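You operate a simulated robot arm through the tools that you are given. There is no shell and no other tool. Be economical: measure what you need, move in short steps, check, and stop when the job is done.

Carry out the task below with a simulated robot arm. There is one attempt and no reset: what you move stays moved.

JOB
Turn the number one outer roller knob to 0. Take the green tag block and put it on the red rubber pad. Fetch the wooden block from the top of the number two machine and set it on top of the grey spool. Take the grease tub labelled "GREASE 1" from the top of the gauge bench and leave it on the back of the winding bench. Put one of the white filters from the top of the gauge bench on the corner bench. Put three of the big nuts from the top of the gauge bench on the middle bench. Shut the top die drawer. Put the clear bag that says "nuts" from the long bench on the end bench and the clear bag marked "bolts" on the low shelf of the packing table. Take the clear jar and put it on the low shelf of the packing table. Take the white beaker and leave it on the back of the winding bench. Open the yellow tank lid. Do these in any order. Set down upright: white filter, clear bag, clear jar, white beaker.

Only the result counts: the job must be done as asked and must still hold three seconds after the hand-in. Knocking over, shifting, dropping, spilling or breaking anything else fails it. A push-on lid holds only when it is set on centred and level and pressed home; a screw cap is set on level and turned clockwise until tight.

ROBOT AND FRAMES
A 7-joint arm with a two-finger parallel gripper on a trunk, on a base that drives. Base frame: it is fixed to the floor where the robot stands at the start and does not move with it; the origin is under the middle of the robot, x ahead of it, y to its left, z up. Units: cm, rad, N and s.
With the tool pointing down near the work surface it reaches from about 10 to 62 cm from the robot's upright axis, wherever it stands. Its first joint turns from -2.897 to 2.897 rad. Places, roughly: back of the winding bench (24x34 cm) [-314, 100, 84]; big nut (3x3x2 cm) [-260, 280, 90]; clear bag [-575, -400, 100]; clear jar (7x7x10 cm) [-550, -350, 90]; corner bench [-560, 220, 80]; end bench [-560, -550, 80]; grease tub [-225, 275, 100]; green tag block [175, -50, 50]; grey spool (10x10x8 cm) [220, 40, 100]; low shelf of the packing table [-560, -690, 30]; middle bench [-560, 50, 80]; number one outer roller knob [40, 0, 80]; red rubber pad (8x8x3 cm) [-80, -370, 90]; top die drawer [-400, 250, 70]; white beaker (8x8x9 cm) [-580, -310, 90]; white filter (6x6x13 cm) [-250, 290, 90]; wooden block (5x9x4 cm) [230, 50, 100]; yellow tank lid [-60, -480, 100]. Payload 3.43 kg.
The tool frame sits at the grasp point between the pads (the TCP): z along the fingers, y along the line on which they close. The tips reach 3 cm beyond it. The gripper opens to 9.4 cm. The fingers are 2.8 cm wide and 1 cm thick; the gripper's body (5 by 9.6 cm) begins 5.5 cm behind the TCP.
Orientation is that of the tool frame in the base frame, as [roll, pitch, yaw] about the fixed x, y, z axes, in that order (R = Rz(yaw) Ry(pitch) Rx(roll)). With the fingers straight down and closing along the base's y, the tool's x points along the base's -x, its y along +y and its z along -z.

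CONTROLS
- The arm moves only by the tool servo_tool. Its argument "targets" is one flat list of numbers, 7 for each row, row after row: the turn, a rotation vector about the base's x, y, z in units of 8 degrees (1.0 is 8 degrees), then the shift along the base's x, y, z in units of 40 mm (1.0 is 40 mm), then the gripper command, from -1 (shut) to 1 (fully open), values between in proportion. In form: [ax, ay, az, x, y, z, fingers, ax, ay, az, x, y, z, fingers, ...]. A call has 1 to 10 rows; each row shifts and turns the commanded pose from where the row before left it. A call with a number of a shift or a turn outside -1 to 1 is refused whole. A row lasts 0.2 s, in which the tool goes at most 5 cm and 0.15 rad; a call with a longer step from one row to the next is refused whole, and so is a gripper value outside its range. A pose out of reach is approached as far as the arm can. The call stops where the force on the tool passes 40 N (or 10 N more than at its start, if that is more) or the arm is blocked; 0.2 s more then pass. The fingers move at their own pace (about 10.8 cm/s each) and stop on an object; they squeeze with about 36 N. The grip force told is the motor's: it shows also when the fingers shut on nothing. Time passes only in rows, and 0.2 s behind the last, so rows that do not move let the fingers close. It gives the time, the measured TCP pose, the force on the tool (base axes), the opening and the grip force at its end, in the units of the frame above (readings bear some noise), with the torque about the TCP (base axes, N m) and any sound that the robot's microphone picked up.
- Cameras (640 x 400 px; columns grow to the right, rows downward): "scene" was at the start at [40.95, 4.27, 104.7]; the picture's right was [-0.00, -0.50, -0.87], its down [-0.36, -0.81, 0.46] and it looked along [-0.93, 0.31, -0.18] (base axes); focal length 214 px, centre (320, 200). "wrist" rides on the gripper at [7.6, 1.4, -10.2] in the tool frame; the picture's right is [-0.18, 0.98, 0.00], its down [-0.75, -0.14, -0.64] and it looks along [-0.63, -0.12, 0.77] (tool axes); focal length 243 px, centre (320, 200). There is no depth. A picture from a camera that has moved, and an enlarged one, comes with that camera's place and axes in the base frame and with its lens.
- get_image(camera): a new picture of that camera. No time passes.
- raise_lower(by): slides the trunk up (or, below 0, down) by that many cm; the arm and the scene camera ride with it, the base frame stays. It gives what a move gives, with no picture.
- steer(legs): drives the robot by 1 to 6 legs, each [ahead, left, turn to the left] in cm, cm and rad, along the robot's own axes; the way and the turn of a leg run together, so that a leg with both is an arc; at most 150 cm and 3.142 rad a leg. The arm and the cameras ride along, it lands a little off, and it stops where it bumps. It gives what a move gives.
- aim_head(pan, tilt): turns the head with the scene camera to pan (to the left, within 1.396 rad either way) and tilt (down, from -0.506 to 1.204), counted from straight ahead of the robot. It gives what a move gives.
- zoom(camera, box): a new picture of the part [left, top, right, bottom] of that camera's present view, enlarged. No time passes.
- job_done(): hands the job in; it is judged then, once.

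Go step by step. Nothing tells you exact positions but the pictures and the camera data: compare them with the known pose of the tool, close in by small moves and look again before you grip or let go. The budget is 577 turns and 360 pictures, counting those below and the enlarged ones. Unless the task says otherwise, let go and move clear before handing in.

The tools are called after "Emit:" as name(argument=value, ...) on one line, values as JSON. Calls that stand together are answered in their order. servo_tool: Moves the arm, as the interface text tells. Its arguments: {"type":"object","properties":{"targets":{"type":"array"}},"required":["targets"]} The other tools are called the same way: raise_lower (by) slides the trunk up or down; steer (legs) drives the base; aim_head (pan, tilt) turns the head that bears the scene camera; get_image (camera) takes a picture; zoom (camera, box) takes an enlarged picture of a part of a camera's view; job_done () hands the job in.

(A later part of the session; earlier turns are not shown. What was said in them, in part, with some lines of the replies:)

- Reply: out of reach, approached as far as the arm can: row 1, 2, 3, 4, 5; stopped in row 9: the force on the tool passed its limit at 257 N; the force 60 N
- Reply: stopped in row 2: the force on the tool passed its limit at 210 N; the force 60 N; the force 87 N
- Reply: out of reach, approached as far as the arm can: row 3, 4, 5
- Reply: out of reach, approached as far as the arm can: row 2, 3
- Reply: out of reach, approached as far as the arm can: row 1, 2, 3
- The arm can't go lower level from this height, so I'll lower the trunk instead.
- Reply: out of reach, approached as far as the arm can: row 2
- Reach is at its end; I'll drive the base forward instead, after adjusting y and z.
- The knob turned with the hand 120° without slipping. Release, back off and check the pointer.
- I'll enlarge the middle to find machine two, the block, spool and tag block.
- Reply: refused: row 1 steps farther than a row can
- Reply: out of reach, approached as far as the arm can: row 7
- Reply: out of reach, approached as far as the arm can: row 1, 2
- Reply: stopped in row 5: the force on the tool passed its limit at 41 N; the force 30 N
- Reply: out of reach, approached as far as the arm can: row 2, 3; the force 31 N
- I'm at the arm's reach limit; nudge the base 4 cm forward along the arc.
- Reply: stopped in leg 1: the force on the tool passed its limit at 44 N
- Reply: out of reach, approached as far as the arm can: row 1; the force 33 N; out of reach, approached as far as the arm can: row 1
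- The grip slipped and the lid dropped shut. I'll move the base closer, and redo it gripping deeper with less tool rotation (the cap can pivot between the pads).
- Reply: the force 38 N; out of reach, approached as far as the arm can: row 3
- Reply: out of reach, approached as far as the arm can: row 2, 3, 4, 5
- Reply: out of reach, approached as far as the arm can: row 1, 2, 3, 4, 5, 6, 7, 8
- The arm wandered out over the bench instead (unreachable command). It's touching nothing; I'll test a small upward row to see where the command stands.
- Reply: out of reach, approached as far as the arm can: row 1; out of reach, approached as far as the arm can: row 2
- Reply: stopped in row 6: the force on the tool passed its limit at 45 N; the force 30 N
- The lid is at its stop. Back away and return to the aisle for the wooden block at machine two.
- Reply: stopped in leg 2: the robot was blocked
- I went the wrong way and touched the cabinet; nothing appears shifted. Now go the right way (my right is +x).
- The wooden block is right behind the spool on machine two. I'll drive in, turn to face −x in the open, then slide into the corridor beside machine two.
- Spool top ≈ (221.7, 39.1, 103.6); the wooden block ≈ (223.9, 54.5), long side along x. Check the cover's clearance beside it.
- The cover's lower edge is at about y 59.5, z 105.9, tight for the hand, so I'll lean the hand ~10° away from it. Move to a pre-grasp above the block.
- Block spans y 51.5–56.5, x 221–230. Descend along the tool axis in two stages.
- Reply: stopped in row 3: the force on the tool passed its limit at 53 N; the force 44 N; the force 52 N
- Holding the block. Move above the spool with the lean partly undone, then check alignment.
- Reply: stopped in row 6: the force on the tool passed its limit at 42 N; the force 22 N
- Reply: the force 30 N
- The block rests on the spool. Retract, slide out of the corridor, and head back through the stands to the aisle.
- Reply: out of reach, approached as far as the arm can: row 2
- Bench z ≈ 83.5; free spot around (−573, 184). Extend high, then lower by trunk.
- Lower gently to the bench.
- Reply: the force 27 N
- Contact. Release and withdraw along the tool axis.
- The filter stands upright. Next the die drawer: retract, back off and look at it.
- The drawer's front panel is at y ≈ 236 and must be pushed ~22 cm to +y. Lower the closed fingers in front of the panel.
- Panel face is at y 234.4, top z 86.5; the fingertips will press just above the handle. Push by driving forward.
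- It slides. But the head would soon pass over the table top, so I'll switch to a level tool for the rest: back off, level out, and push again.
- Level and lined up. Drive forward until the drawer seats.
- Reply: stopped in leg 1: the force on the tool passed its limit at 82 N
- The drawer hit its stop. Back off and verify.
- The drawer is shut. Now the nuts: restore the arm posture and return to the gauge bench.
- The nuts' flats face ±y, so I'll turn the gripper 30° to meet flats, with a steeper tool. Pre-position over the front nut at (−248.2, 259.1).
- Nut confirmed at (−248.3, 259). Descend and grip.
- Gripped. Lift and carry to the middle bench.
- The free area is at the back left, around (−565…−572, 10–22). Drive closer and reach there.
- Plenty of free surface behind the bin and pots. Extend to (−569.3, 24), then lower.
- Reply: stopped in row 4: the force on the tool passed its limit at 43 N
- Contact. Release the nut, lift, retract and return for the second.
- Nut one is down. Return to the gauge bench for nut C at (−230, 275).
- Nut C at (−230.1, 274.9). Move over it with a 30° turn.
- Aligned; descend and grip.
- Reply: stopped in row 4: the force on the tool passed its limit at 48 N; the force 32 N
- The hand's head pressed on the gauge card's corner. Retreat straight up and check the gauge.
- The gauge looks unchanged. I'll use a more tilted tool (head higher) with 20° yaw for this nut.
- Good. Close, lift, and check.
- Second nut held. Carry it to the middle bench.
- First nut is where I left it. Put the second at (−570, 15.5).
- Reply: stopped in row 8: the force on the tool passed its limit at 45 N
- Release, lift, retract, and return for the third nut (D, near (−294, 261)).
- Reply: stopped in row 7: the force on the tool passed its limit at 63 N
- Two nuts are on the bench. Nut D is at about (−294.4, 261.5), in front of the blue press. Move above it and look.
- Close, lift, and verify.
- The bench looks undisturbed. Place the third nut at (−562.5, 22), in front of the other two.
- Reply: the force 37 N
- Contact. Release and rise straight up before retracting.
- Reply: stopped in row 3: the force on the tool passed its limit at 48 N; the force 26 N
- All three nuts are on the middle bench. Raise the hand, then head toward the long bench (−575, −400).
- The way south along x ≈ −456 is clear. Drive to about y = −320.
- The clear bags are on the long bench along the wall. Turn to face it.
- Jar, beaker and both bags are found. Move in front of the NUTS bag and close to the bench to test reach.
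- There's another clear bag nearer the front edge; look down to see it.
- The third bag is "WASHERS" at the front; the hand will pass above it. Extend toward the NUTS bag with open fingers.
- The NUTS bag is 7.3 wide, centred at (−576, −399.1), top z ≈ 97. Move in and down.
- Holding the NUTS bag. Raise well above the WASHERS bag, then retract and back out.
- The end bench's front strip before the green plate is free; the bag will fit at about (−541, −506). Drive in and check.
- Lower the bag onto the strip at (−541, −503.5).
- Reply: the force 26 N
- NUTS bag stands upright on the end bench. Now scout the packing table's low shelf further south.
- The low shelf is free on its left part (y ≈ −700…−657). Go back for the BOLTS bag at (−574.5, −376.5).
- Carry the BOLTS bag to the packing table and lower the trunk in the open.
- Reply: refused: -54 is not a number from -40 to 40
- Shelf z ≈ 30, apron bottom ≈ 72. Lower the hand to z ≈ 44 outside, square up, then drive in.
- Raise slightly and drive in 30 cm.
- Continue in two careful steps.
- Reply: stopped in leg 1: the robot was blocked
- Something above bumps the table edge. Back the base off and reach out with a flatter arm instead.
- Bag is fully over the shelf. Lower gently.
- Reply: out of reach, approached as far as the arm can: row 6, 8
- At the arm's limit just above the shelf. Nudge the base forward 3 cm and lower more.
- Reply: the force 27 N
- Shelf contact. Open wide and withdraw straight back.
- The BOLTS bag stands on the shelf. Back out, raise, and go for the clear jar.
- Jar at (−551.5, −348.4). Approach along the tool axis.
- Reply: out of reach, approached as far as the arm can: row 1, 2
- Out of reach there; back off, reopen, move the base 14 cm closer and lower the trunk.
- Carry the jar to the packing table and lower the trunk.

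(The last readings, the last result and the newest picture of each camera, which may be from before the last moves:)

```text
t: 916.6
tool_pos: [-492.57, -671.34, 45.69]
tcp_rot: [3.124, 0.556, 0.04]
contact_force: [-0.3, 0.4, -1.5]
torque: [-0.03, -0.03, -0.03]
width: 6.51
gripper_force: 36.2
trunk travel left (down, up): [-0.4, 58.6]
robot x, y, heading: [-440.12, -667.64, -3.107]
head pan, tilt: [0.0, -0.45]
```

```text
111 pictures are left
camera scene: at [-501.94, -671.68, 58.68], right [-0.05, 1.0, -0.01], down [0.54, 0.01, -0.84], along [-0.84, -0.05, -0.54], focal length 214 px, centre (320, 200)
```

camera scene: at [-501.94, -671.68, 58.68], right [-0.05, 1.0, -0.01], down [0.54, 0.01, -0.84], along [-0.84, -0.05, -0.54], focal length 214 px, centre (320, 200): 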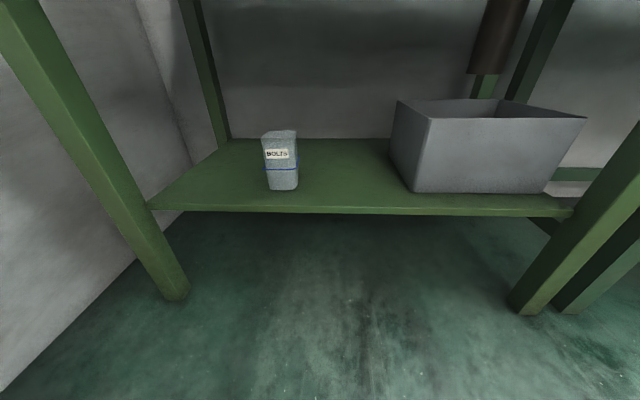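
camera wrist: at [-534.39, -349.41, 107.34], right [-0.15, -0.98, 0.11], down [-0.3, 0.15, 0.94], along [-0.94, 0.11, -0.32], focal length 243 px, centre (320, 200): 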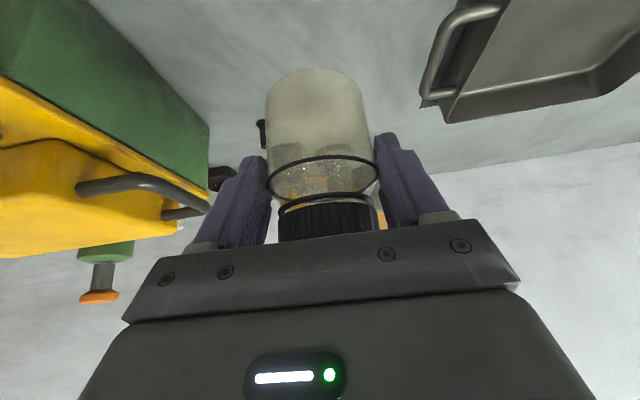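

Emit:
steer(legs=[[2, 0, -0.034], [36, -1.3, 0]])

Emit:
get_image(camera="scene")

Emit:
get_image(camera="wrist")

```text
t: 919.3
tool_pos: [-530.86, -668.49, 45.62]
tcp_rot: [3.126, 0.555, 0.008]
contact_force: [0.5, 0.4, -1.7]
torque: [0.0, -0.02, 0.01]
width: 6.53
gripper_force: 35.9
trunk travel left (down, up): [-0.4, 58.6]
robot x, y, heading: [-478.05, -666.23, -3.136]
head pan, tilt: [0.0, -0.45]
```

```text
110 pictures are left
camera scene: at [-540.13, -668.55, 58.69], right [-0.02, 1.0, -0.01], down [0.54, 0.0, -0.84], along [-0.84, -0.02, -0.54], focal length 214 px, centre (320, 200)
```

scene: 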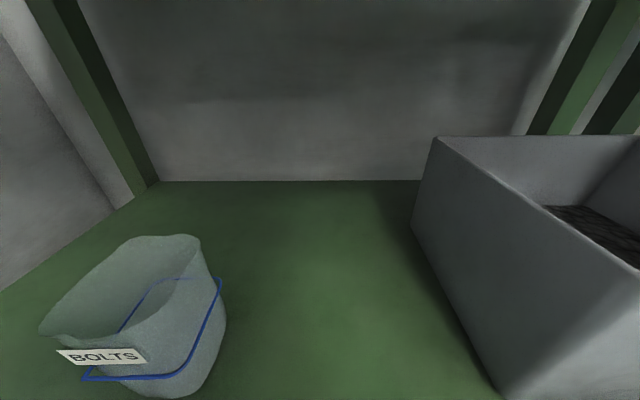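

```text
109 pictures are left
camera wrist: at [-519.01, -669.59, 50.34], right [-0.14, -0.98, 0.11], down [-0.3, 0.15, 0.94], along [-0.94, 0.1, -0.32], focal length 243 px, centre (320, 200)
```

wrist: 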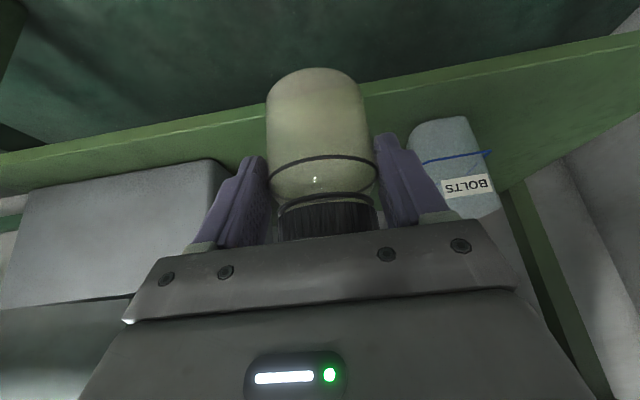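

Emit:
servo_tool(targets=[0, 0, 0, -0.8, 0, 0, -1, 0, 0, 0, -0.8, 0, 0, -1, 0, 0, 0, -0.8, 0, 0, -1, 0, 0, 0, -0.8, 0, 0, -1, 0, 0, 0, -0.75, 0, 0, -1, 0, 0, 0, 0, 0, 0, -1])

Emit:
servo_tool(targets=[0, 0, 0, 0, 0, -0.6, -1, 0, 0, 0, 0, 0, -0.6, -1, 0, 0, 0, 0, 0, -0.4, -1, 0, 0, 0, 0, 0, -0.15, -1, 0, 0, 0, 0, 0, -0.1, -1, 0, 0, 0, 0, 0, -0.1, -1, 0, 0, 0, 0, 0, -0.1, -1, 0, 0, 0, 0, 0, -0.1, -1])

Emit:
get_image(camera="wrist")

```text
t: 920.7
tool_pos: [-546.67, -668.57, 45.64]
tcp_rot: [3.126, 0.554, 0.006]
contact_force: [0.6, 0.4, -2.2]
torque: [-0.02, -0.04, 0.0]
width: 6.5
gripper_force: 35.3
trunk travel left (down, up): [-0.4, 58.6]
robot x, y, heading: [-478.41, -666.51, -3.139]
head pan, tilt: [0.0, -0.45]
```

```text
t: 922.5
tool_pos: [-546.29, -668.53, 37.79]
tcp_rot: [3.124, 0.559, 0.008]
contact_force: [-7.3, -0.4, 23.8]
torque: [0.49, 0.67, 0.03]
width: 6.45
gripper_force: 35.5
out of reach, approached as far as the arm can: row 7
trunk travel left (down, up): [-0.4, 58.6]
robot x, y, heading: [-478.51, -666.12, -3.135]
head pan, tilt: [0.0, -0.45]
```

```text
108 pictures are left
camera wrist: at [-534.4, -669.63, 42.44], right [-0.14, -0.98, 0.11], down [-0.3, 0.15, 0.94], along [-0.94, 0.1, -0.32], focal length 243 px, centre (320, 200)
```

wrist: 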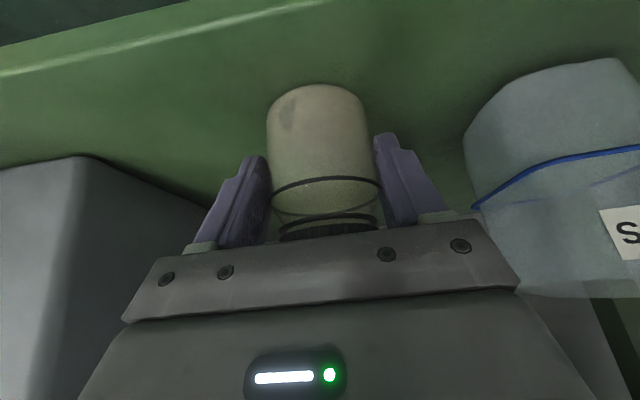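

Jar is on the shelf. Release and withdraw straight back.

Emit:
servo_tool(targets=[0, 0, 0, 0, 0, 0.02, -1, 0, 0, 0, 0, 0, 0, 0.5, 0, 0, 0, 0, 0, 0, 0.8, 0, 0, 0, 0, 0, 0, 0.8, 0, 0, 0, 0.4, 0, 0.15, 0.8, 0, 0, 0, 0.6, 0, 0.15, 0.8, 0, 0, 0, 0.7, 0, 0.1, 0.8, 0, 0, 0, 0.7, 0, 0, 0.8, 0, 0, 0, 0.7, 0, 0, 0.8, 0, 0, 0, 0, 0, 0, 0.8])

Emit:
steer(legs=[[-34, 0, 0]])

Emit:
get_image(camera="scene")

```text
t: 924.7
tool_pos: [-533.98, -668.51, 39.14]
tcp_rot: [3.123, 0.554, 0.007]
contact_force: [0.1, 0.8, -0.3]
torque: [0.02, -0.01, 0.01]
width: 8.47
gripper_force: 0.0
trunk travel left (down, up): [-0.4, 58.6]
robot x, y, heading: [-478.05, -666.3, -3.142]
head pan, tilt: [0.0, -0.45]
```

```text
t: 926.9
tool_pos: [-499.72, -668.15, 39.04]
tcp_rot: [3.125, 0.556, 0.004]
contact_force: [-0.1, 0.1, 0.8]
torque: [-0.01, 0.01, 0.01]
width: 8.44
gripper_force: 0.0
trunk travel left (down, up): [-0.4, 58.6]
robot x, y, heading: [-443.93, -666.43, 3.144]
head pan, tilt: [0.0, -0.45]
```

```text
107 pictures are left
camera scene: at [-508.91, -668.21, 52.07], right [-0.01, 1.0, -0.01], down [0.54, -0.01, -0.84], along [-0.84, -0.02, -0.54], focal length 214 px, centre (320, 200)
```

scene: 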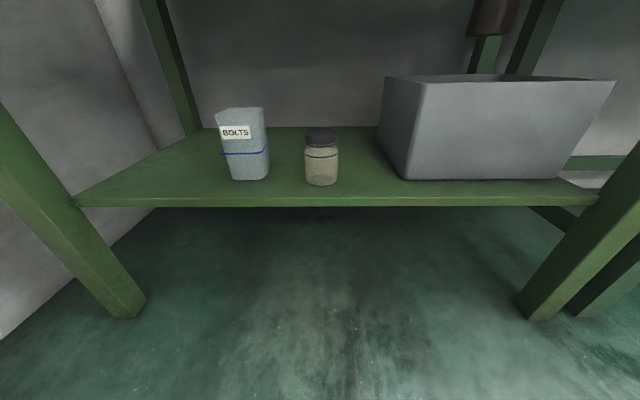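

Bag and jar stand on the low shelf. Finally the white beaker: raise up, return to the long bench near y ≈ −315 and look closely.

Emit:
raise_lower(by=39)

Emit:
raise_lower(by=19)

Emit:
servo_tool(targets=[0, 0, 0, 0.5, 0, 0.9, 0.6, 0, 0, 0, 0.5, 0, 0.9, 0.6, 0, 0, 0, 0.2, 0, 0.9, 0.6, 0, 0, 0, 0, 0, 0.6, 0.6, 0, 0, 0, 0, 0, 0, 0.6])

Emit:
steer(legs=[[0, -117, 0], [0, -117, 0], [0, -117, 0], [52, 0, 0]])

Emit:
aim_head(pan=0, tilt=-0.15)

Emit:
get_image(camera="scene")

```text
t: 930.7
tool_pos: [-499.7, -668.24, 78.01]
tcp_rot: [3.124, 0.554, 0.002]
contact_force: [-0.3, -0.3, -0.6]
torque: [0.02, 0.03, 0.0]
width: 8.46
gripper_force: 0.1
trunk travel left (down, up): [-39.4, 19.6]
robot x, y, heading: [-443.85, -666.22, 3.144]
head pan, tilt: [0.0, -0.45]
```

```text
t: 932.7
tool_pos: [-499.66, -668.34, 97.14]
tcp_rot: [3.123, 0.555, 0.003]
contact_force: [-0.7, -0.3, -0.7]
torque: [0.02, -0.06, -0.02]
width: 8.44
gripper_force: 0.1
trunk travel left (down, up): [-58.4, 0.6]
robot x, y, heading: [-443.97, -666.29, 3.144]
head pan, tilt: [0.0, -0.45]
```

```text
t: 933.9
tool_pos: [-494.73, -668.25, 110.22]
tcp_rot: [3.125, 0.554, 0.004]
contact_force: [-0.7, 0.9, 0.4]
torque: [0.01, -0.03, -0.03]
width: 7.51
gripper_force: 0.0
trunk travel left (down, up): [-58.4, 0.6]
robot x, y, heading: [-443.76, -666.55, 3.142]
head pan, tilt: [0.0, -0.45]
```

```text
t: 953.4
tool_pos: [-551.64, -324.8, 110.24]
tcp_rot: [3.124, 0.554, 0.027]
contact_force: [0.8, -0.5, -0.5]
torque: [0.0, -0.05, 0.0]
width: 7.51
gripper_force: 0.0
trunk travel left (down, up): [-58.4, 0.6]
robot x, y, heading: [-500.55, -321.36, -3.12]
head pan, tilt: [0.0, -0.45]
```

```text
t: 954.1
tool_pos: [-551.54, -324.75, 110.2]
tcp_rot: [3.123, 0.555, 0.025]
contact_force: [-0.6, 0.8, 0.3]
torque: [0.01, 0.02, 0.01]
width: 7.53
gripper_force: 0.1
trunk travel left (down, up): [-58.4, 0.6]
robot x, y, heading: [-500.37, -321.15, -3.118]
head pan, tilt: [0.0, -0.15]
```

```text
106 pictures are left
camera scene: at [-559.56, -324.94, 120.7], right [-0.04, 1.0, -0.01], down [0.76, 0.02, -0.65], along [-0.65, -0.03, -0.76], focal length 214 px, centre (320, 200)
```

scene: 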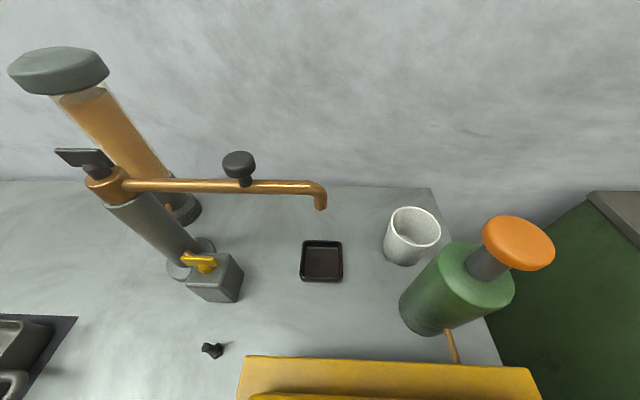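

The pump bottle stands right in front of the beaker and a tap on the left, so I'll grip the beaker's left wall with the hand yawed ~25°. Get closer and set up high above it.

Emit:
steer(legs=[[8, 0, 0]])

Emit:
servo_tool(targets=[0, 0, -0.83, 0, 0, 0.3, -0.3, 0, 0, -0.83, 0, 0.2, 0.3, -0.3, 0, 0, -0.82, 0, 0.3, 0, -0.3, 0, 0, -0.82, 0, 0.3, 0, -0.3, 0, 0, 0, 0, 0, 0, -0.3])

Emit:
get_image(camera="scene")

Emit:
get_image(camera="wrist")

```text
t: 955.2
tool_pos: [-559.76, -324.91, 110.09]
tcp_rot: [3.126, 0.553, 0.026]
contact_force: [0.2, 0.3, -0.8]
torque: [0.0, 0.01, -0.02]
width: 7.53
gripper_force: 0.1
trunk travel left (down, up): [-58.4, 0.6]
robot x, y, heading: [-508.65, -321.63, -3.115]
head pan, tilt: [0.0, -0.15]
```

```text
t: 956.4
tool_pos: [-559.47, -321.81, 112.59]
tcp_rot: [3.124, 0.556, -0.434]
contact_force: [0.4, -1.2, 0.4]
torque: [-0.01, 0.0, -0.03]
width: 3.3
gripper_force: 0.0
trunk travel left (down, up): [-58.4, 0.6]
robot x, y, heading: [-508.8, -321.77, -3.118]
head pan, tilt: [0.0, -0.15]
```

```text
105 pictures are left
camera scene: at [-566.8, -318.39, 123.08], right [0.41, 0.91, -0.01], down [0.69, -0.32, -0.65], along [-0.59, 0.26, -0.76], focal length 214 px, centre (320, 200)
```

scene: 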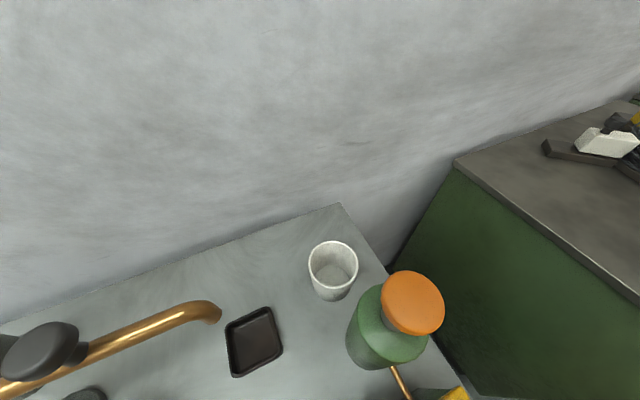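

```text
104 pictures are left
camera wrist: at [-549.31, -327.87, 117.25], right [-0.55, -0.83, 0.11], down [-0.21, 0.27, 0.94], along [-0.81, 0.49, -0.32], focal length 243 px, centre (320, 200)
```

wrist: 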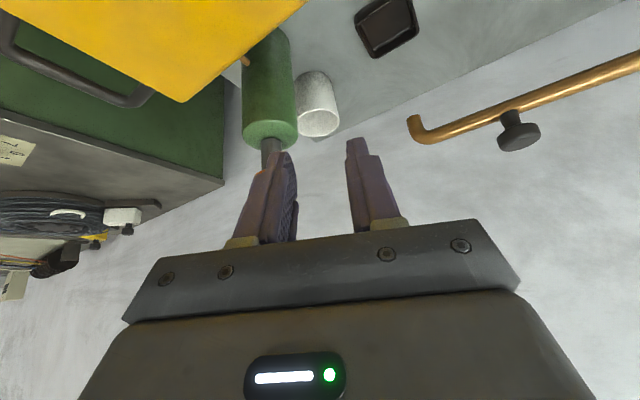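

Beaker centre (−577.8, −311.7), rim z ≈ 93. Move to above its left wall.

Emit:
servo_tool(targets=[0, 0, 0, -0.9, 0.3, 0, -0.3, 0, 0, 0, -0.9, 0.3, 0, -0.3, 0, 0, 0, -0.9, 0.3, 0, -0.3, 0, 0, 0, -0.9, 0.3, -0.2, -0.3, 0, 0, 0, -0.9, 0.3, -0.3, -0.3, 0, 0, 0, -0.28, 0.12, -0.4, -0.3, 0, 0, 0, 0, 0, 0, -0.3])

Emit:
aim_head(pan=0, tilt=0.5)

Emit:
get_image(camera="scene")

Emit:
get_image(camera="wrist")

```text
t: 958.0
tool_pos: [-578.88, -315.26, 109.01]
tcp_rot: [3.125, 0.555, -0.436]
contact_force: [0.5, 0.7, 0.7]
torque: [-0.02, 0.02, -0.02]
width: 3.31
gripper_force: 0.0
trunk travel left (down, up): [-58.4, 0.6]
robot x, y, heading: [-508.68, -322.04, -3.117]
head pan, tilt: [0.0, -0.15]
```

```text
t: 959.0
tool_pos: [-578.75, -315.21, 109.05]
tcp_rot: [3.124, 0.554, -0.435]
contact_force: [-0.4, -0.6, -0.3]
torque: [0.03, 0.01, 0.0]
width: 3.29
gripper_force: 0.1
trunk travel left (down, up): [-58.4, 0.6]
robot x, y, heading: [-508.72, -322.08, -3.121]
head pan, tilt: [0.0, 0.499]
```

```text
103 pictures are left
camera scene: at [-581.8, -313.87, 115.91], right [0.41, 0.91, -0.01], down [0.91, -0.41, -0.06], along [-0.06, 0.01, -1.0], focal length 214 px, centre (320, 200)
```

scene: 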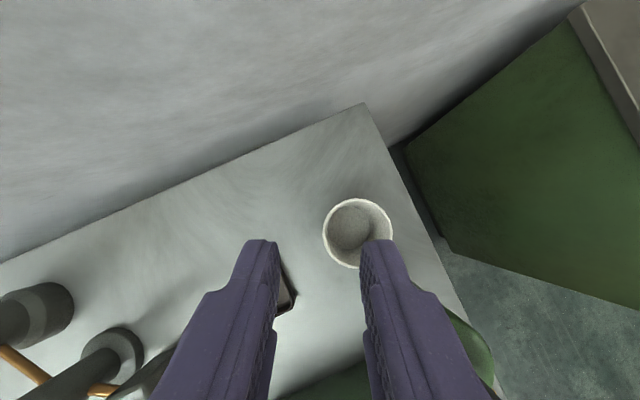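

```text
102 pictures are left
camera wrist: at [-568.59, -321.34, 113.69], right [-0.55, -0.83, 0.11], down [-0.21, 0.27, 0.94], along [-0.81, 0.49, -0.32], focal length 243 px, centre (320, 200)
```

wrist: 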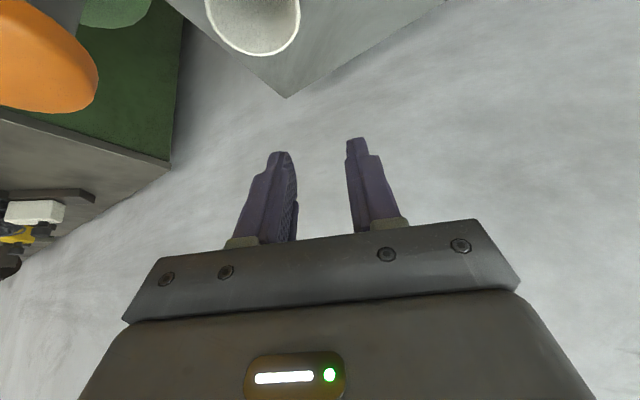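

Well placed: the wall will fall between the fingers. Descend vertically in stages.

Emit:
servo_tool(targets=[0, 0, 0, 0.03, 0.06, -0.7, -0.3, 0, 0, 0, 0, 0, -0.8, -0.3, 0, 0, 0, 0, 0, -0.8, -0.3, 0, 0, 0, 0, 0, 0, -0.3])

Emit:
get_image(camera="wrist")

Emit:
get_image(camera="scene")

```text
t: 960.0
tool_pos: [-578.67, -315.09, 99.93]
tcp_rot: [3.127, 0.553, -0.434]
contact_force: [-0.6, 0.7, 0.4]
torque: [0.0, -0.01, 0.04]
width: 3.28
gripper_force: 0.0
trunk travel left (down, up): [-58.4, 0.6]
robot x, y, heading: [-508.55, -321.95, -3.113]
head pan, tilt: [0.0, 0.499]
```

```text
101 pictures are left
camera wrist: at [-568.41, -321.04, 104.58], right [-0.55, -0.83, 0.11], down [-0.21, 0.27, 0.94], along [-0.81, 0.49, -0.32], focal length 243 px, centre (320, 200)
```

wrist: 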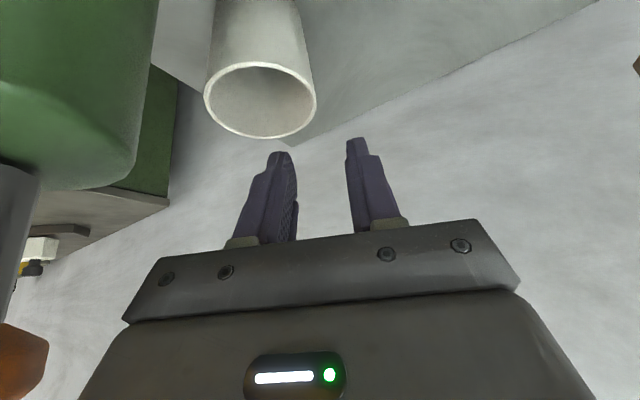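

```text
100 pictures are left
camera scene: at [-581.61, -313.57, 106.8], right [0.41, 0.91, -0.01], down [0.91, -0.41, -0.06], along [-0.06, 0.01, -1.0], focal length 214 px, centre (320, 200)
```

scene: 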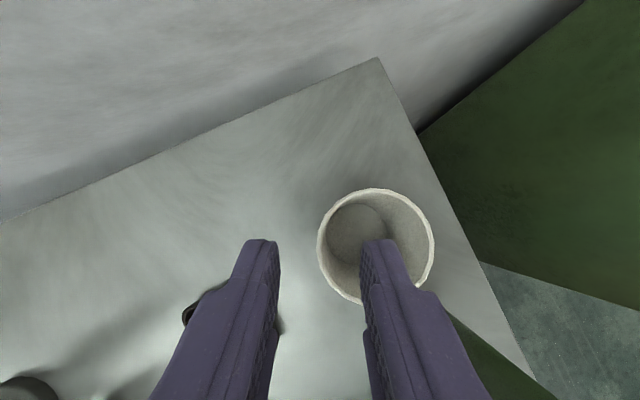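

Emit:
servo_tool(targets=[0, 0, 0, -0.02, -0.03, -0.7, -0.3, 0, 0, 0, 0, 0, -0.7, -0.3, 0, 0, 0, 0, 0, -0.45, -0.3, 0, 0, 0, 0, 0, 0, -0.3])

Emit:
get_image(camera="wrist")

Emit:
get_image(camera="scene")

```text
t: 961.0
tool_pos: [-578.66, -315.11, 98.98]
tcp_rot: [3.123, 0.555, -0.436]
contact_force: [0.5, -0.4, 0.7]
torque: [0.0, -0.03, -0.02]
width: 3.27
gripper_force: 0.1
out of reach, approached as far as the arm can: row 1, 2, 3
trunk travel left (down, up): [-58.4, 0.6]
robot x, y, heading: [-508.6, -321.96, -3.121]
head pan, tilt: [0.0, 0.499]
```

```text
99 pictures are left
camera wrist: at [-568.41, -321.05, 103.62], right [-0.55, -0.83, 0.11], down [-0.21, 0.27, 0.94], along [-0.81, 0.49, -0.32], focal length 243 px, centre (320, 200)
```

wrist: 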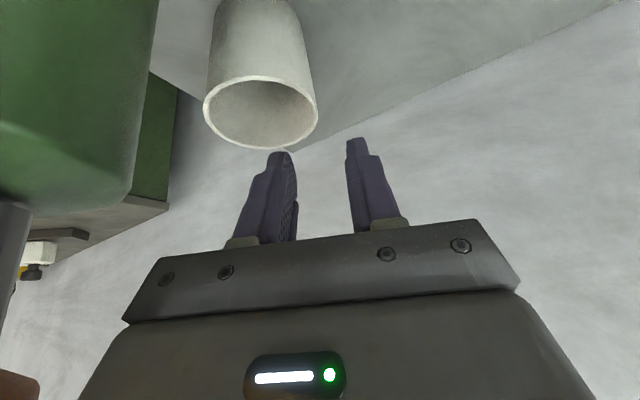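

```text
98 pictures are left
camera scene: at [-581.61, -313.58, 105.84], right [0.41, 0.91, -0.01], down [0.91, -0.41, -0.06], along [-0.06, 0.01, -1.0], focal length 214 px, centre (320, 200)
```

scene: 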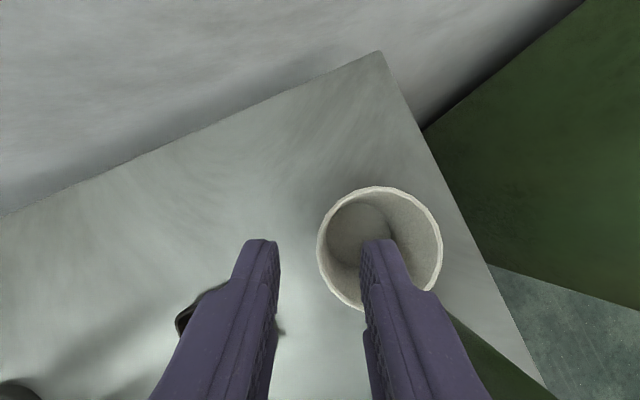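

Use the trunk for the last 6.5 cm.

Emit:
raise_lower(by=-4)

Emit:
get_image(camera="scene")

Emit:
raise_lower(by=-2.5)

Emit:
get_image(camera="wrist")

```text
t: 961.9
tool_pos: [-578.65, -315.01, 94.84]
tcp_rot: [3.124, 0.553, -0.434]
contact_force: [0.5, 0.1, 0.1]
torque: [0.0, 0.02, -0.01]
width: 3.32
gripper_force: 0.2
trunk travel left (down, up): [-54.4, 4.6]
robot x, y, heading: [-508.91, -321.78, -3.122]
head pan, tilt: [0.0, 0.499]
```

```text
97 pictures are left
camera scene: at [-581.61, -313.57, 101.86], right [0.41, 0.91, -0.01], down [0.91, -0.41, -0.06], along [-0.06, 0.01, -1.0], focal length 214 px, centre (320, 200)
```

scene: 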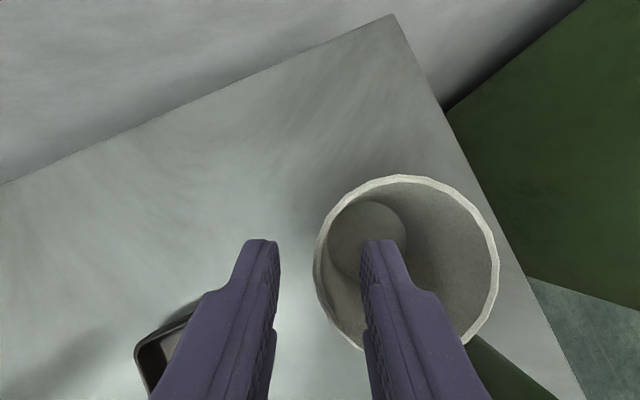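

```text
t: 962.6
tool_pos: [-578.6, -315.07, 92.42]
tcp_rot: [3.126, 0.554, -0.434]
contact_force: [0.0, 0.1, -0.6]
torque: [0.01, 0.0, 0.01]
width: 3.27
gripper_force: 0.1
trunk travel left (down, up): [-51.9, 7.1]
robot x, y, heading: [-508.37, -321.88, -3.118]
head pan, tilt: [0.0, 0.499]
```

```text
96 pictures are left
camera wrist: at [-568.4, -321.04, 97.13], right [-0.55, -0.83, 0.11], down [-0.21, 0.27, 0.94], along [-0.81, 0.49, -0.32], focal length 243 px, centre (320, 200)
```

wrist: 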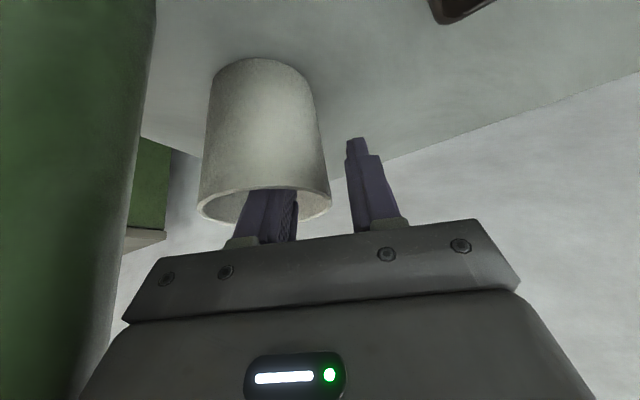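

One finger is inside, one outside. Close on the wall and lift.

Emit:
servo_tool(targets=[0, 0, 0, 0, 0, 0, -0.6, 0, 0, 0, 0, 0, 0, -1, 0, 0, 0, 0, 0, 0, -1])

Emit:
raise_lower(by=7)

Emit:
get_image(camera="wrist")

```text
t: 963.4
tool_pos: [-578.56, -314.88, 92.48]
tcp_rot: [3.124, 0.557, -0.436]
contact_force: [0.6, 2.3, 5.7]
torque: [0.33, -0.27, 0.02]
width: 1.31
gripper_force: 35.9
trunk travel left (down, up): [-51.9, 7.1]
robot x, y, heading: [-508.73, -321.95, -3.116]
head pan, tilt: [0.0, 0.499]
```

```text
t: 964.5
tool_pos: [-578.6, -314.96, 99.45]
tcp_rot: [3.125, 0.555, -0.436]
contact_force: [-0.2, -0.5, -1.0]
torque: [0.0, 0.01, 0.01]
width: 1.17
gripper_force: 35.8
trunk travel left (down, up): [-58.9, 0.1]
robot x, y, heading: [-508.69, -322.22, -3.118]
head pan, tilt: [0.0, 0.499]
```

```text
95 pictures are left
camera wrist: at [-568.41, -321.03, 104.1], right [-0.55, -0.83, 0.11], down [-0.21, 0.27, 0.94], along [-0.81, 0.49, -0.32], focal length 243 px, centre (320, 200)
```

wrist: 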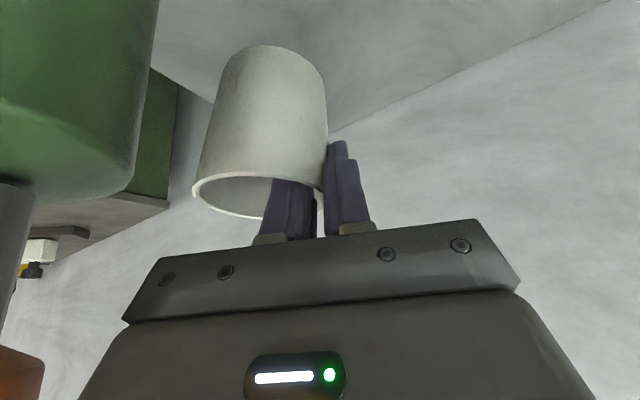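

Held. Raise high above the pump bottle before retracting.

Emit:
servo_tool(targets=[0, 0, 0, 0, -0.1, 0.7, -1, 0, 0, 0, 0, -0.1, 0.8, -1, 0, 0, 0, 0, -0.1, 0.8, -1, 0, 0, 0, 0, 0, 0.8, -1, 0, 0, 0, 0, 0, 0.8, -1, 0, 0, 0, 0, 0, 0.6, -1, 0, 0, 0, 0, 0, 0, -1])

Emit:
get_image(camera="wrist")

Emit:
get_image(camera="scene")

```text
t: 966.1
tool_pos: [-578.65, -316.44, 117.4]
tcp_rot: [3.125, 0.555, -0.432]
contact_force: [-0.3, 0.9, -0.5]
torque: [-0.02, 0.02, 0.0]
width: 1.18
gripper_force: 35.7
trunk travel left (down, up): [-58.9, 0.1]
robot x, y, heading: [-508.56, -321.79, -3.119]
head pan, tilt: [0.0, 0.499]
```

```text
94 pictures are left
camera wrist: at [-568.36, -322.3, 122.09], right [-0.55, -0.83, 0.11], down [-0.21, 0.26, 0.94], along [-0.81, 0.49, -0.32], focal length 243 px, centre (320, 200)
```

wrist: 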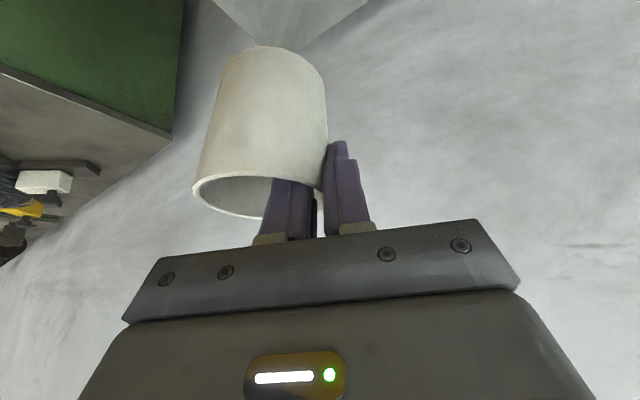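

```text
93 pictures are left
camera scene: at [-581.57, -314.84, 124.3], right [0.41, 0.91, -0.01], down [0.91, -0.41, -0.06], along [-0.06, 0.01, -1.0], focal length 214 px, centre (320, 200)
```

scene: 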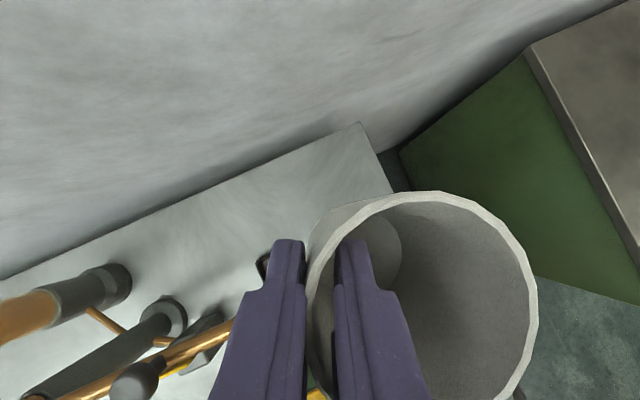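

Emit:
servo_tool(targets=[0, 0, 0, 0, -0.6, 0.2, -1, 0, 0, 0, 0.3, -0.6, 0.1, -1, 0, 0, 0, 0.9, -0.2, 0, -1, 0, 0, 0, 0.9, 0, 0, -1, 0, 0, 0, 0.9, 0, 0, -1, 0, 0, 0, 0.9, 0, 0, -1, 0, 0, 0, 0.9, 0, 0, -1, 0, 0, 0, 0, 0, 0, -1])

Emit:
steer(legs=[[-55, 0, 0]])

Emit:
get_image(camera="wrist")

Emit:
aim_head(pan=0, tilt=-0.4)

Emit:
get_image(camera="scene")

```text
t: 967.9
tool_pos: [-559.6, -322.17, 118.75]
tcp_rot: [3.123, 0.556, -0.434]
contact_force: [-0.3, -0.9, -1.6]
torque: [-0.04, 0.0, -0.01]
width: 1.16
gripper_force: 35.7
trunk travel left (down, up): [-58.9, 0.1]
robot x, y, heading: [-508.61, -321.36, -3.121]
head pan, tilt: [0.0, 0.499]
```

```text
t: 971.0
tool_pos: [-503.96, -320.85, 118.76]
tcp_rot: [3.124, 0.556, -0.432]
contact_force: [0.0, -1.0, -0.2]
torque: [-0.01, 0.06, 0.02]
width: 1.14
gripper_force: 35.7
trunk travel left (down, up): [-58.9, 0.1]
robot x, y, heading: [-453.15, -320.41, -3.115]
head pan, tilt: [0.0, 0.499]
```

```text
92 pictures are left
camera wrist: at [-493.76, -326.79, 123.41], right [-0.54, -0.83, 0.11], down [-0.21, 0.26, 0.94], along [-0.81, 0.49, -0.32], focal length 243 px, centre (320, 200)
```

wrist: 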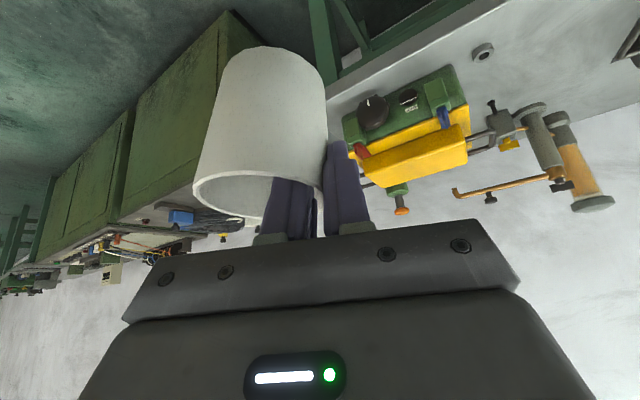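

```text
t: 972.2
tool_pos: [-504.13, -320.75, 118.8]
tcp_rot: [3.126, 0.555, -0.43]
contact_force: [0.2, -0.1, -0.6]
torque: [0.0, -0.02, 0.01]
width: 1.15
gripper_force: 35.5
trunk travel left (down, up): [-58.9, 0.1]
robot x, y, heading: [-453.3, -320.31, -3.117]
head pan, tilt: [0.0, -0.4]
```

```text
91 pictures are left
camera scene: at [-512.3, -316.93, 131.28], right [0.41, 0.91, -0.01], down [0.52, -0.25, -0.82], along [-0.75, 0.33, -0.58], focal length 214 px, centre (320, 200)
```

scene: 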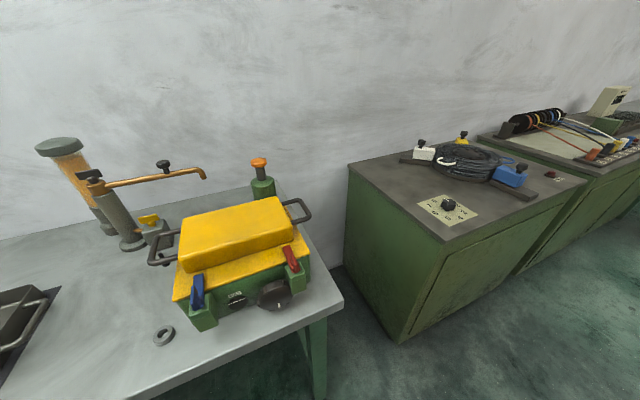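

Beaker is secure. Straighten the tool and drive north to the winding bench.

Emit:
servo_tool(targets=[0, 0, 0.8, 0, 0, 0, -1, 0, 0, 0.8, 0, 0, 0, -1, 0, 0, 0.8, 0, 0, -0.2, -1, 0, 0, 0.7, 0.3, 0, -0.3, -1, 0, 0, 0, 0.3, 0, -0.3, -1, 0, 0, 0, 0, 0, 0, -1])

Emit:
steer(legs=[[0, 0, -1.6], [125, 0, 0], [125, 0, 0], [125, 0, 0], [118, 0, 0]])

Emit:
get_image(camera="scene")

```text
t: 973.6
tool_pos: [-501.58, -320.66, 115.51]
tcp_rot: [3.123, 0.555, 0.002]
contact_force: [0.1, -1.3, -1.1]
torque: [0.01, -0.01, 0.03]
width: 1.16
gripper_force: 35.9
trunk travel left (down, up): [-58.9, 0.1]
robot x, y, heading: [-453.27, -320.75, -3.118]
head pan, tilt: [0.0, -0.4]
```

```text
t: 1001.4
tool_pos: [-465.49, 222.73, 115.45]
tcp_rot: [3.123, 0.557, -1.573]
contact_force: [0.0, -0.3, -0.6]
torque: [0.0, 0.0, -0.01]
width: 1.12
gripper_force: 36.1
trunk travel left (down, up): [-58.9, 0.1]
robot x, y, heading: [-465.62, 174.19, 1.595]
head pan, tilt: [0.0, -0.4]
```

```text
90 pictures are left
camera scene: at [-465.39, 231.9, 128.06], right [1.0, 0.01, -0.01], down [-0.01, -0.58, -0.82], along [-0.01, 0.82, -0.58], focal length 214 px, centre (320, 200)
```

scene: 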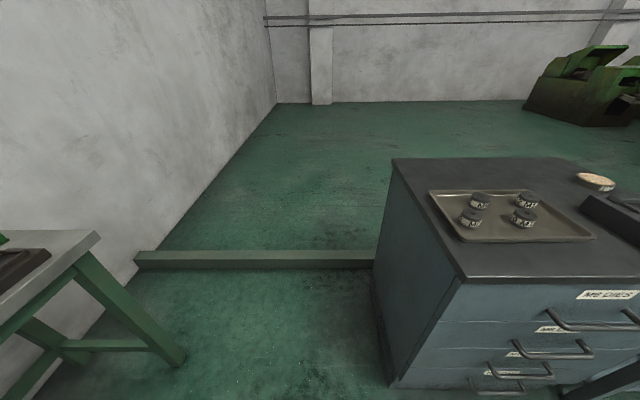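

Emit:
steer(legs=[[-8, 0, -0.025], [0, -72, 0], [0, -74, 0], [0, 0, -3.14]])

Emit:
aim_head(pan=0, tilt=-0.2)

Emit:
get_image(camera="scene")

Emit:
get_image(camera="wrist")

```text
t: 1016.9
tool_pos: [-321.84, 118.69, 115.63]
tcp_rot: [3.122, 0.554, 1.545]
contact_force: [0.8, 0.8, -0.6]
torque: [0.01, -0.01, -0.03]
width: 1.05
gripper_force: 35.6
trunk travel left (down, up): [-58.9, 0.1]
robot x, y, heading: [-320.67, 166.94, -1.571]
head pan, tilt: [0.0, -0.4]
```

```text
t: 1017.6
tool_pos: [-321.81, 118.64, 115.57]
tcp_rot: [3.124, 0.555, 1.547]
contact_force: [-1.2, -0.8, -1.1]
torque: [0.01, 0.0, 0.01]
width: 1.07
gripper_force: 35.7
trunk travel left (down, up): [-58.9, 0.1]
robot x, y, heading: [-320.63, 167.16, -1.567]
head pan, tilt: [0.0, -0.201]
```

```text
89 pictures are left
camera scene: at [-322.09, 110.31, 126.4], right [-1.0, 0.02, -0.01], down [0.02, 0.73, -0.69], along [0.0, -0.69, -0.73], focal length 214 px, centre (320, 200)
```

scene: 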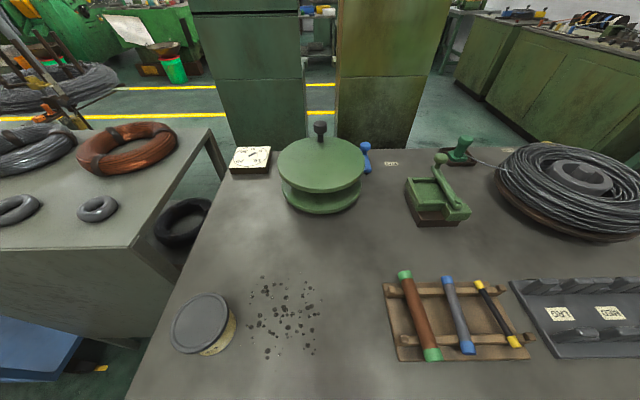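

```text
88 pictures are left
camera wrist: at [-320.34, 130.67, 120.17], right [0.98, -0.17, 0.11], down [-0.16, -0.3, 0.94], along [-0.13, -0.94, -0.32], focal length 243 px, centre (320, 200)
```

wrist: 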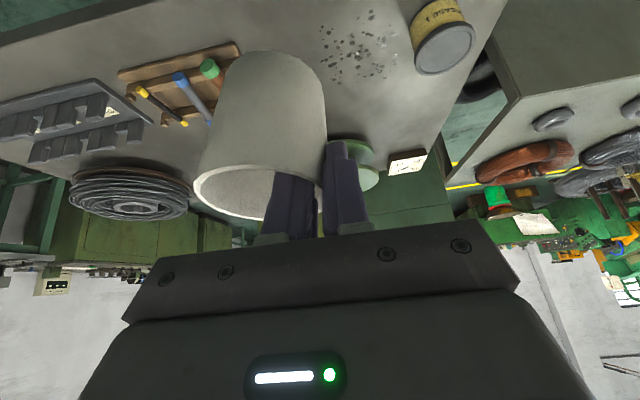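

The beaker has tilted about 8° in the grip; I'll counter-roll the hand. Close in, move to TCP (−315.4, 102).

Emit:
steer(legs=[[8, 0, 0]])

Emit:
servo_tool(targets=[0, 0.3, 0, 0.5, -0.7, -0.3, -1, 0, 0.3, 0, 0.5, -0.7, -0.5, -1, 0, 0.3, 0, 0.5, -0.7, -0.7, -1, 0, 0, 0, 0, 0, -0.7, -1, 0, 0, 0, 0, 0, 0, -1])

Emit:
get_image(camera="wrist")

Emit:
get_image(camera="scene")

```text
t: 1018.7
tool_pos: [-321.91, 110.57, 115.42]
tcp_rot: [3.124, 0.553, 1.546]
contact_force: [-0.1, -0.4, -0.9]
torque: [0.04, -0.04, -0.02]
width: 1.05
gripper_force: 35.4
trunk travel left (down, up): [-58.9, 0.1]
robot x, y, heading: [-320.65, 159.07, -1.571]
head pan, tilt: [0.0, -0.201]
```

```text
t: 1019.9
tool_pos: [-315.83, 102.51, 106.62]
tcp_rot: [-3.01, 0.553, 1.624]
contact_force: [-0.5, 0.7, -0.3]
torque: [-0.01, -0.01, 0.01]
width: 1.07
gripper_force: 36.0
trunk travel left (down, up): [-58.9, 0.1]
robot x, y, heading: [-320.73, 159.45, -1.574]
head pan, tilt: [0.0, -0.201]
```

```text
87 pictures are left
camera wrist: at [-313.65, 114.52, 111.06], right [0.98, -0.17, -0.01], down [-0.04, -0.3, 0.95], along [-0.17, -0.94, -0.3], focal length 243 px, centre (320, 200)
```

wrist: 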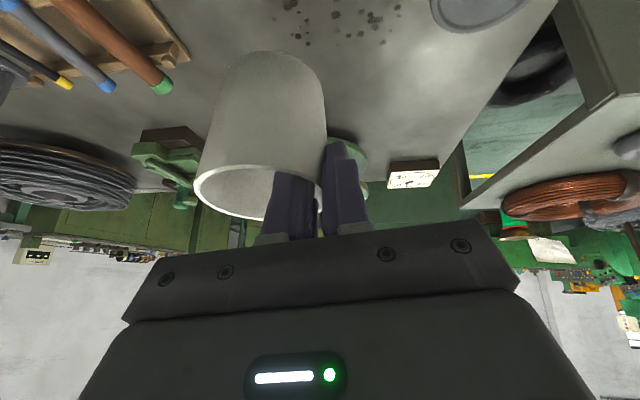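

```text
86 pictures are left
camera scene: at [-314.65, 94.15, 117.47], right [-0.99, 0.02, 0.11], down [-0.06, 0.73, -0.68], along [-0.09, -0.69, -0.72], focal length 214 px, centre (320, 200)
```

scene: 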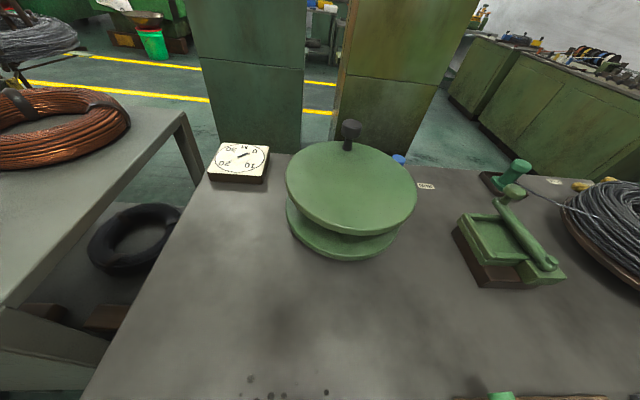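

Emit:
servo_tool(targets=[0, 0.25, 0, 0, 0, -0.7, -1, 0, 0, 0, 0, 0, -0.8, -1, 0, 0, 0, 0, 0, -0.8, -1, 0, 0, 0, 0, 0, -0.4, -1, 0, 0, 0, 0, 0, -0.15, -1, 0, 0, 0, 0, 0, -0.1, -1, 0, 0, 0, 0, 0, -0.1, -1, 0, 0, 0, 0, 0, -0.1, -1, 0, 0, 0, 0, 0, 0, -1])

Emit:
get_image(camera="wrist")

```text
t: 1021.9
tool_pos: [-315.87, 102.33, 94.14]
tcp_rot: [-2.968, 0.551, 1.644]
contact_force: [-0.2, 0.9, -0.5]
torque: [0.01, -0.01, -0.02]
width: 1.04
gripper_force: 35.5
trunk travel left (down, up): [-58.9, 0.1]
robot x, y, heading: [-320.33, 159.14, -1.574]
head pan, tilt: [0.0, -0.201]
```

```text
85 pictures are left
camera wrist: at [-313.61, 114.32, 98.46], right [0.98, -0.17, -0.05], down [-0.01, -0.3, 0.95], along [-0.18, -0.94, -0.3], focal length 243 px, centre (320, 200)
```

wrist: 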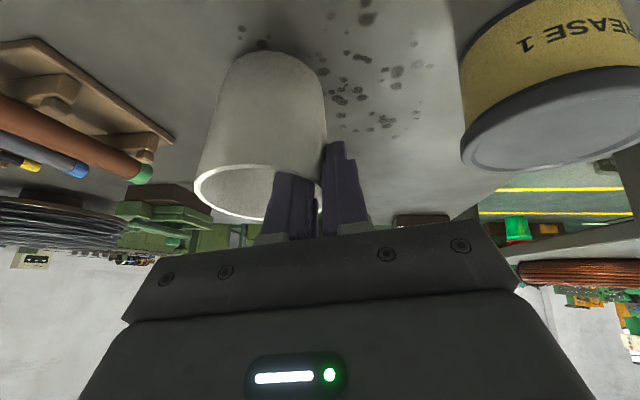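

Continue in small steps to contact.

Emit:
servo_tool(targets=[0, 0, 0, 0, 0, -0.08, -1, 0, 0, 0, 0, 0, -0.08, -1, 0, 0, 0, 0, 0, -0.08, -1, 0, 0, 0, 0, 0, -0.08, -1, 0, 0, 0, 0, 0, -0.08, -1, 0, 0, 0, 0, 0, 0, -1])

Emit:
get_image(camera="wrist")

```text
t: 1023.3
tool_pos: [-315.85, 102.4, 92.78]
tcp_rot: [-2.969, 0.56, 1.644]
contact_force: [2.0, 1.2, 30.6]
torque: [0.43, 0.59, -0.04]
width: 1.03
gripper_force: 36.6
trunk travel left (down, up): [-58.9, 0.1]
robot x, y, heading: [-320.89, 159.0, -1.574]
head pan, tilt: [0.0, -0.201]
```

```text
84 pictures are left
camera wrist: at [-313.58, 114.37, 97.02], right [0.98, -0.17, -0.05], down [-0.01, -0.29, 0.96], along [-0.18, -0.94, -0.29], focal length 243 px, centre (320, 200)
```

wrist: 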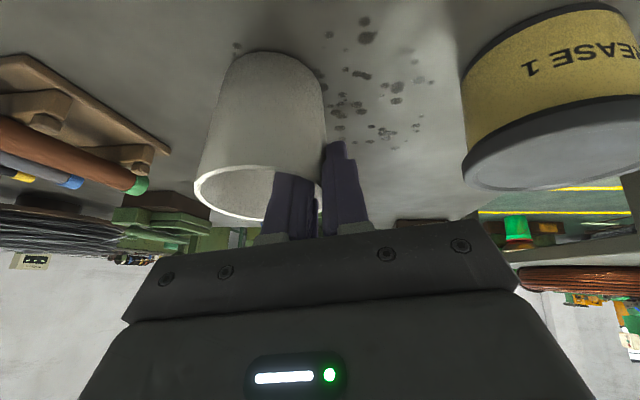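

Contact. Open gently and rise straight up.

Emit:
servo_tool(targets=[0, 0, 0, 0, 0, 0.03, -1, 0, 0, 0, 0, 0, 0, -0.6, 0, 0, 0, 0, 0, 0, -0.35, 0, 0, 0, 0, 0, 0, -0.35])

Emit:
get_image(camera="wrist")

```text
t: 1024.3
tool_pos: [-315.97, 102.4, 92.56]
tcp_rot: [-2.968, 0.552, 1.644]
contact_force: [-0.4, 0.0, -0.7]
torque: [-0.03, -0.01, 0.01]
width: 3.07
gripper_force: 0.0
trunk travel left (down, up): [-58.9, 0.1]
robot x, y, heading: [-320.81, 159.46, -1.57]
head pan, tilt: [0.0, -0.201]
```

```text
83 pictures are left
camera wrist: at [-313.64, 114.36, 96.93], right [0.98, -0.17, -0.05], down [-0.01, -0.3, 0.95], along [-0.18, -0.94, -0.3], focal length 243 px, centre (320, 200)
```

wrist: 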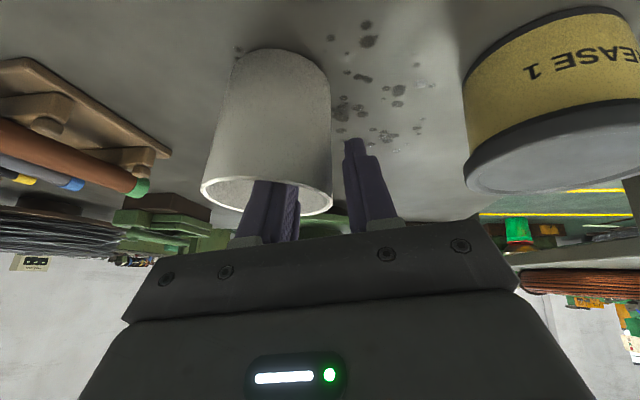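

Beaker stands upright. Rise vertically, clear, and look.

Emit:
servo_tool(targets=[0, 0, 0, 0, 0, 0.6, -0.35, 0, 0, 0, 0, 0, 0.8, -0.35, 0, 0, 0, 0, 0, 0.8, -0.35, 0, 0, 0, 0, 0.3, 0.8, -0.35, 0, 0, 0, 0, 0.6, 0.4, -0.35, 0, 0, 0, 0, 0.8, 0, -0.35, 0, 0, 0, 0, 0, 0, -0.35])

Emit:
get_image(camera="scene")

```text
t: 1025.9
tool_pos: [-315.93, 109.07, 106.12]
tcp_rot: [-2.969, 0.552, 1.644]
contact_force: [0.7, -0.5, -0.3]
torque: [-0.03, 0.02, 0.02]
width: 3.05
gripper_force: 0.1
trunk travel left (down, up): [-58.9, 0.1]
robot x, y, heading: [-320.79, 159.32, -1.575]
head pan, tilt: [0.0, -0.201]
```

```text
82 pictures are left
camera scene: at [-314.46, 100.71, 116.96], right [-0.99, 0.02, 0.15], down [-0.09, 0.73, -0.68], along [-0.12, -0.69, -0.72], focal length 214 px, centre (320, 200)
```

scene: 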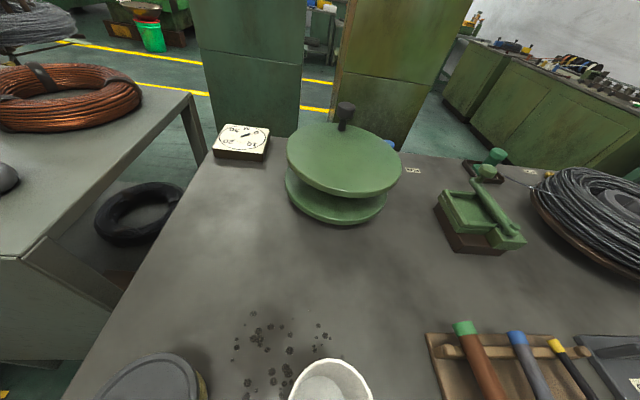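

Beaker and tub stand on the back of the winding bench. Move clear, then hand in.

Emit:
steer(legs=[[-25, 0, 0]])

Emit:
get_image(camera="scene")

```text
t: 1027.7
tool_pos: [-315.97, 134.17, 106.26]
tcp_rot: [-2.969, 0.554, 1.644]
contact_force: [-0.2, 1.0, 0.0]
torque: [-0.04, -0.01, 0.01]
width: 3.08
gripper_force: 0.0
trunk travel left (down, up): [-58.9, 0.1]
robot x, y, heading: [-320.86, 184.46, -1.577]
head pan, tilt: [0.0, -0.201]
```

```text
81 pictures are left
camera scene: at [-314.45, 125.87, 117.03], right [-0.99, 0.02, 0.15], down [-0.09, 0.73, -0.68], along [-0.12, -0.69, -0.72], focal length 214 px, centre (320, 200)
```

scene: 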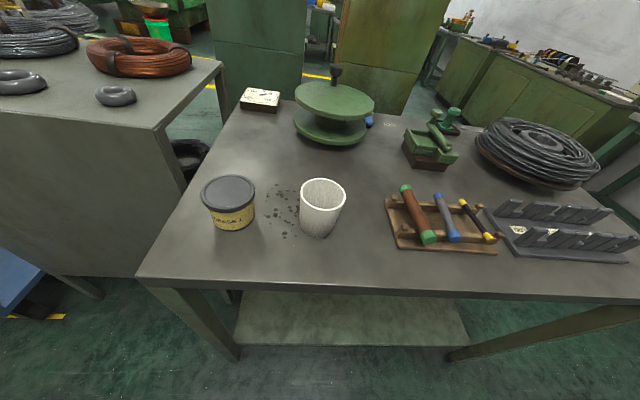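

Both items stand upright on the back of the winding bench, and every other item on the job list has been carried out.

Emit:
job_done()

```text
The job is handed in.
```

I worked through every item on the list and handed the job in, but there were four unplanned contacts along the way. I don't have the judged result.

- **Cabinet:** while leaving the yellow tank I drove the wrong way and bumped a cabinet. The pan of bearings on it looked unmoved in the picture afterwards.
- **Gauge card:** picking up a nut, part of the hand pressed on the gauge card on the gauge bench with about 48 N. The gauge looked unchanged when I checked.
- **Middle bench:** lifting away after the second nut, the hand hit something with about 63 N, probably the steel bin there. The bench looked undisturbed afterwards.
- **Packing table:** the robot was blocked once, probably by the table edge, while reaching under it with the bolts bag. I backed off and came in another way.

The knob read 0, and the yellow tank lid was open against its stop when I left them. I did not go back to look at either before handing in.
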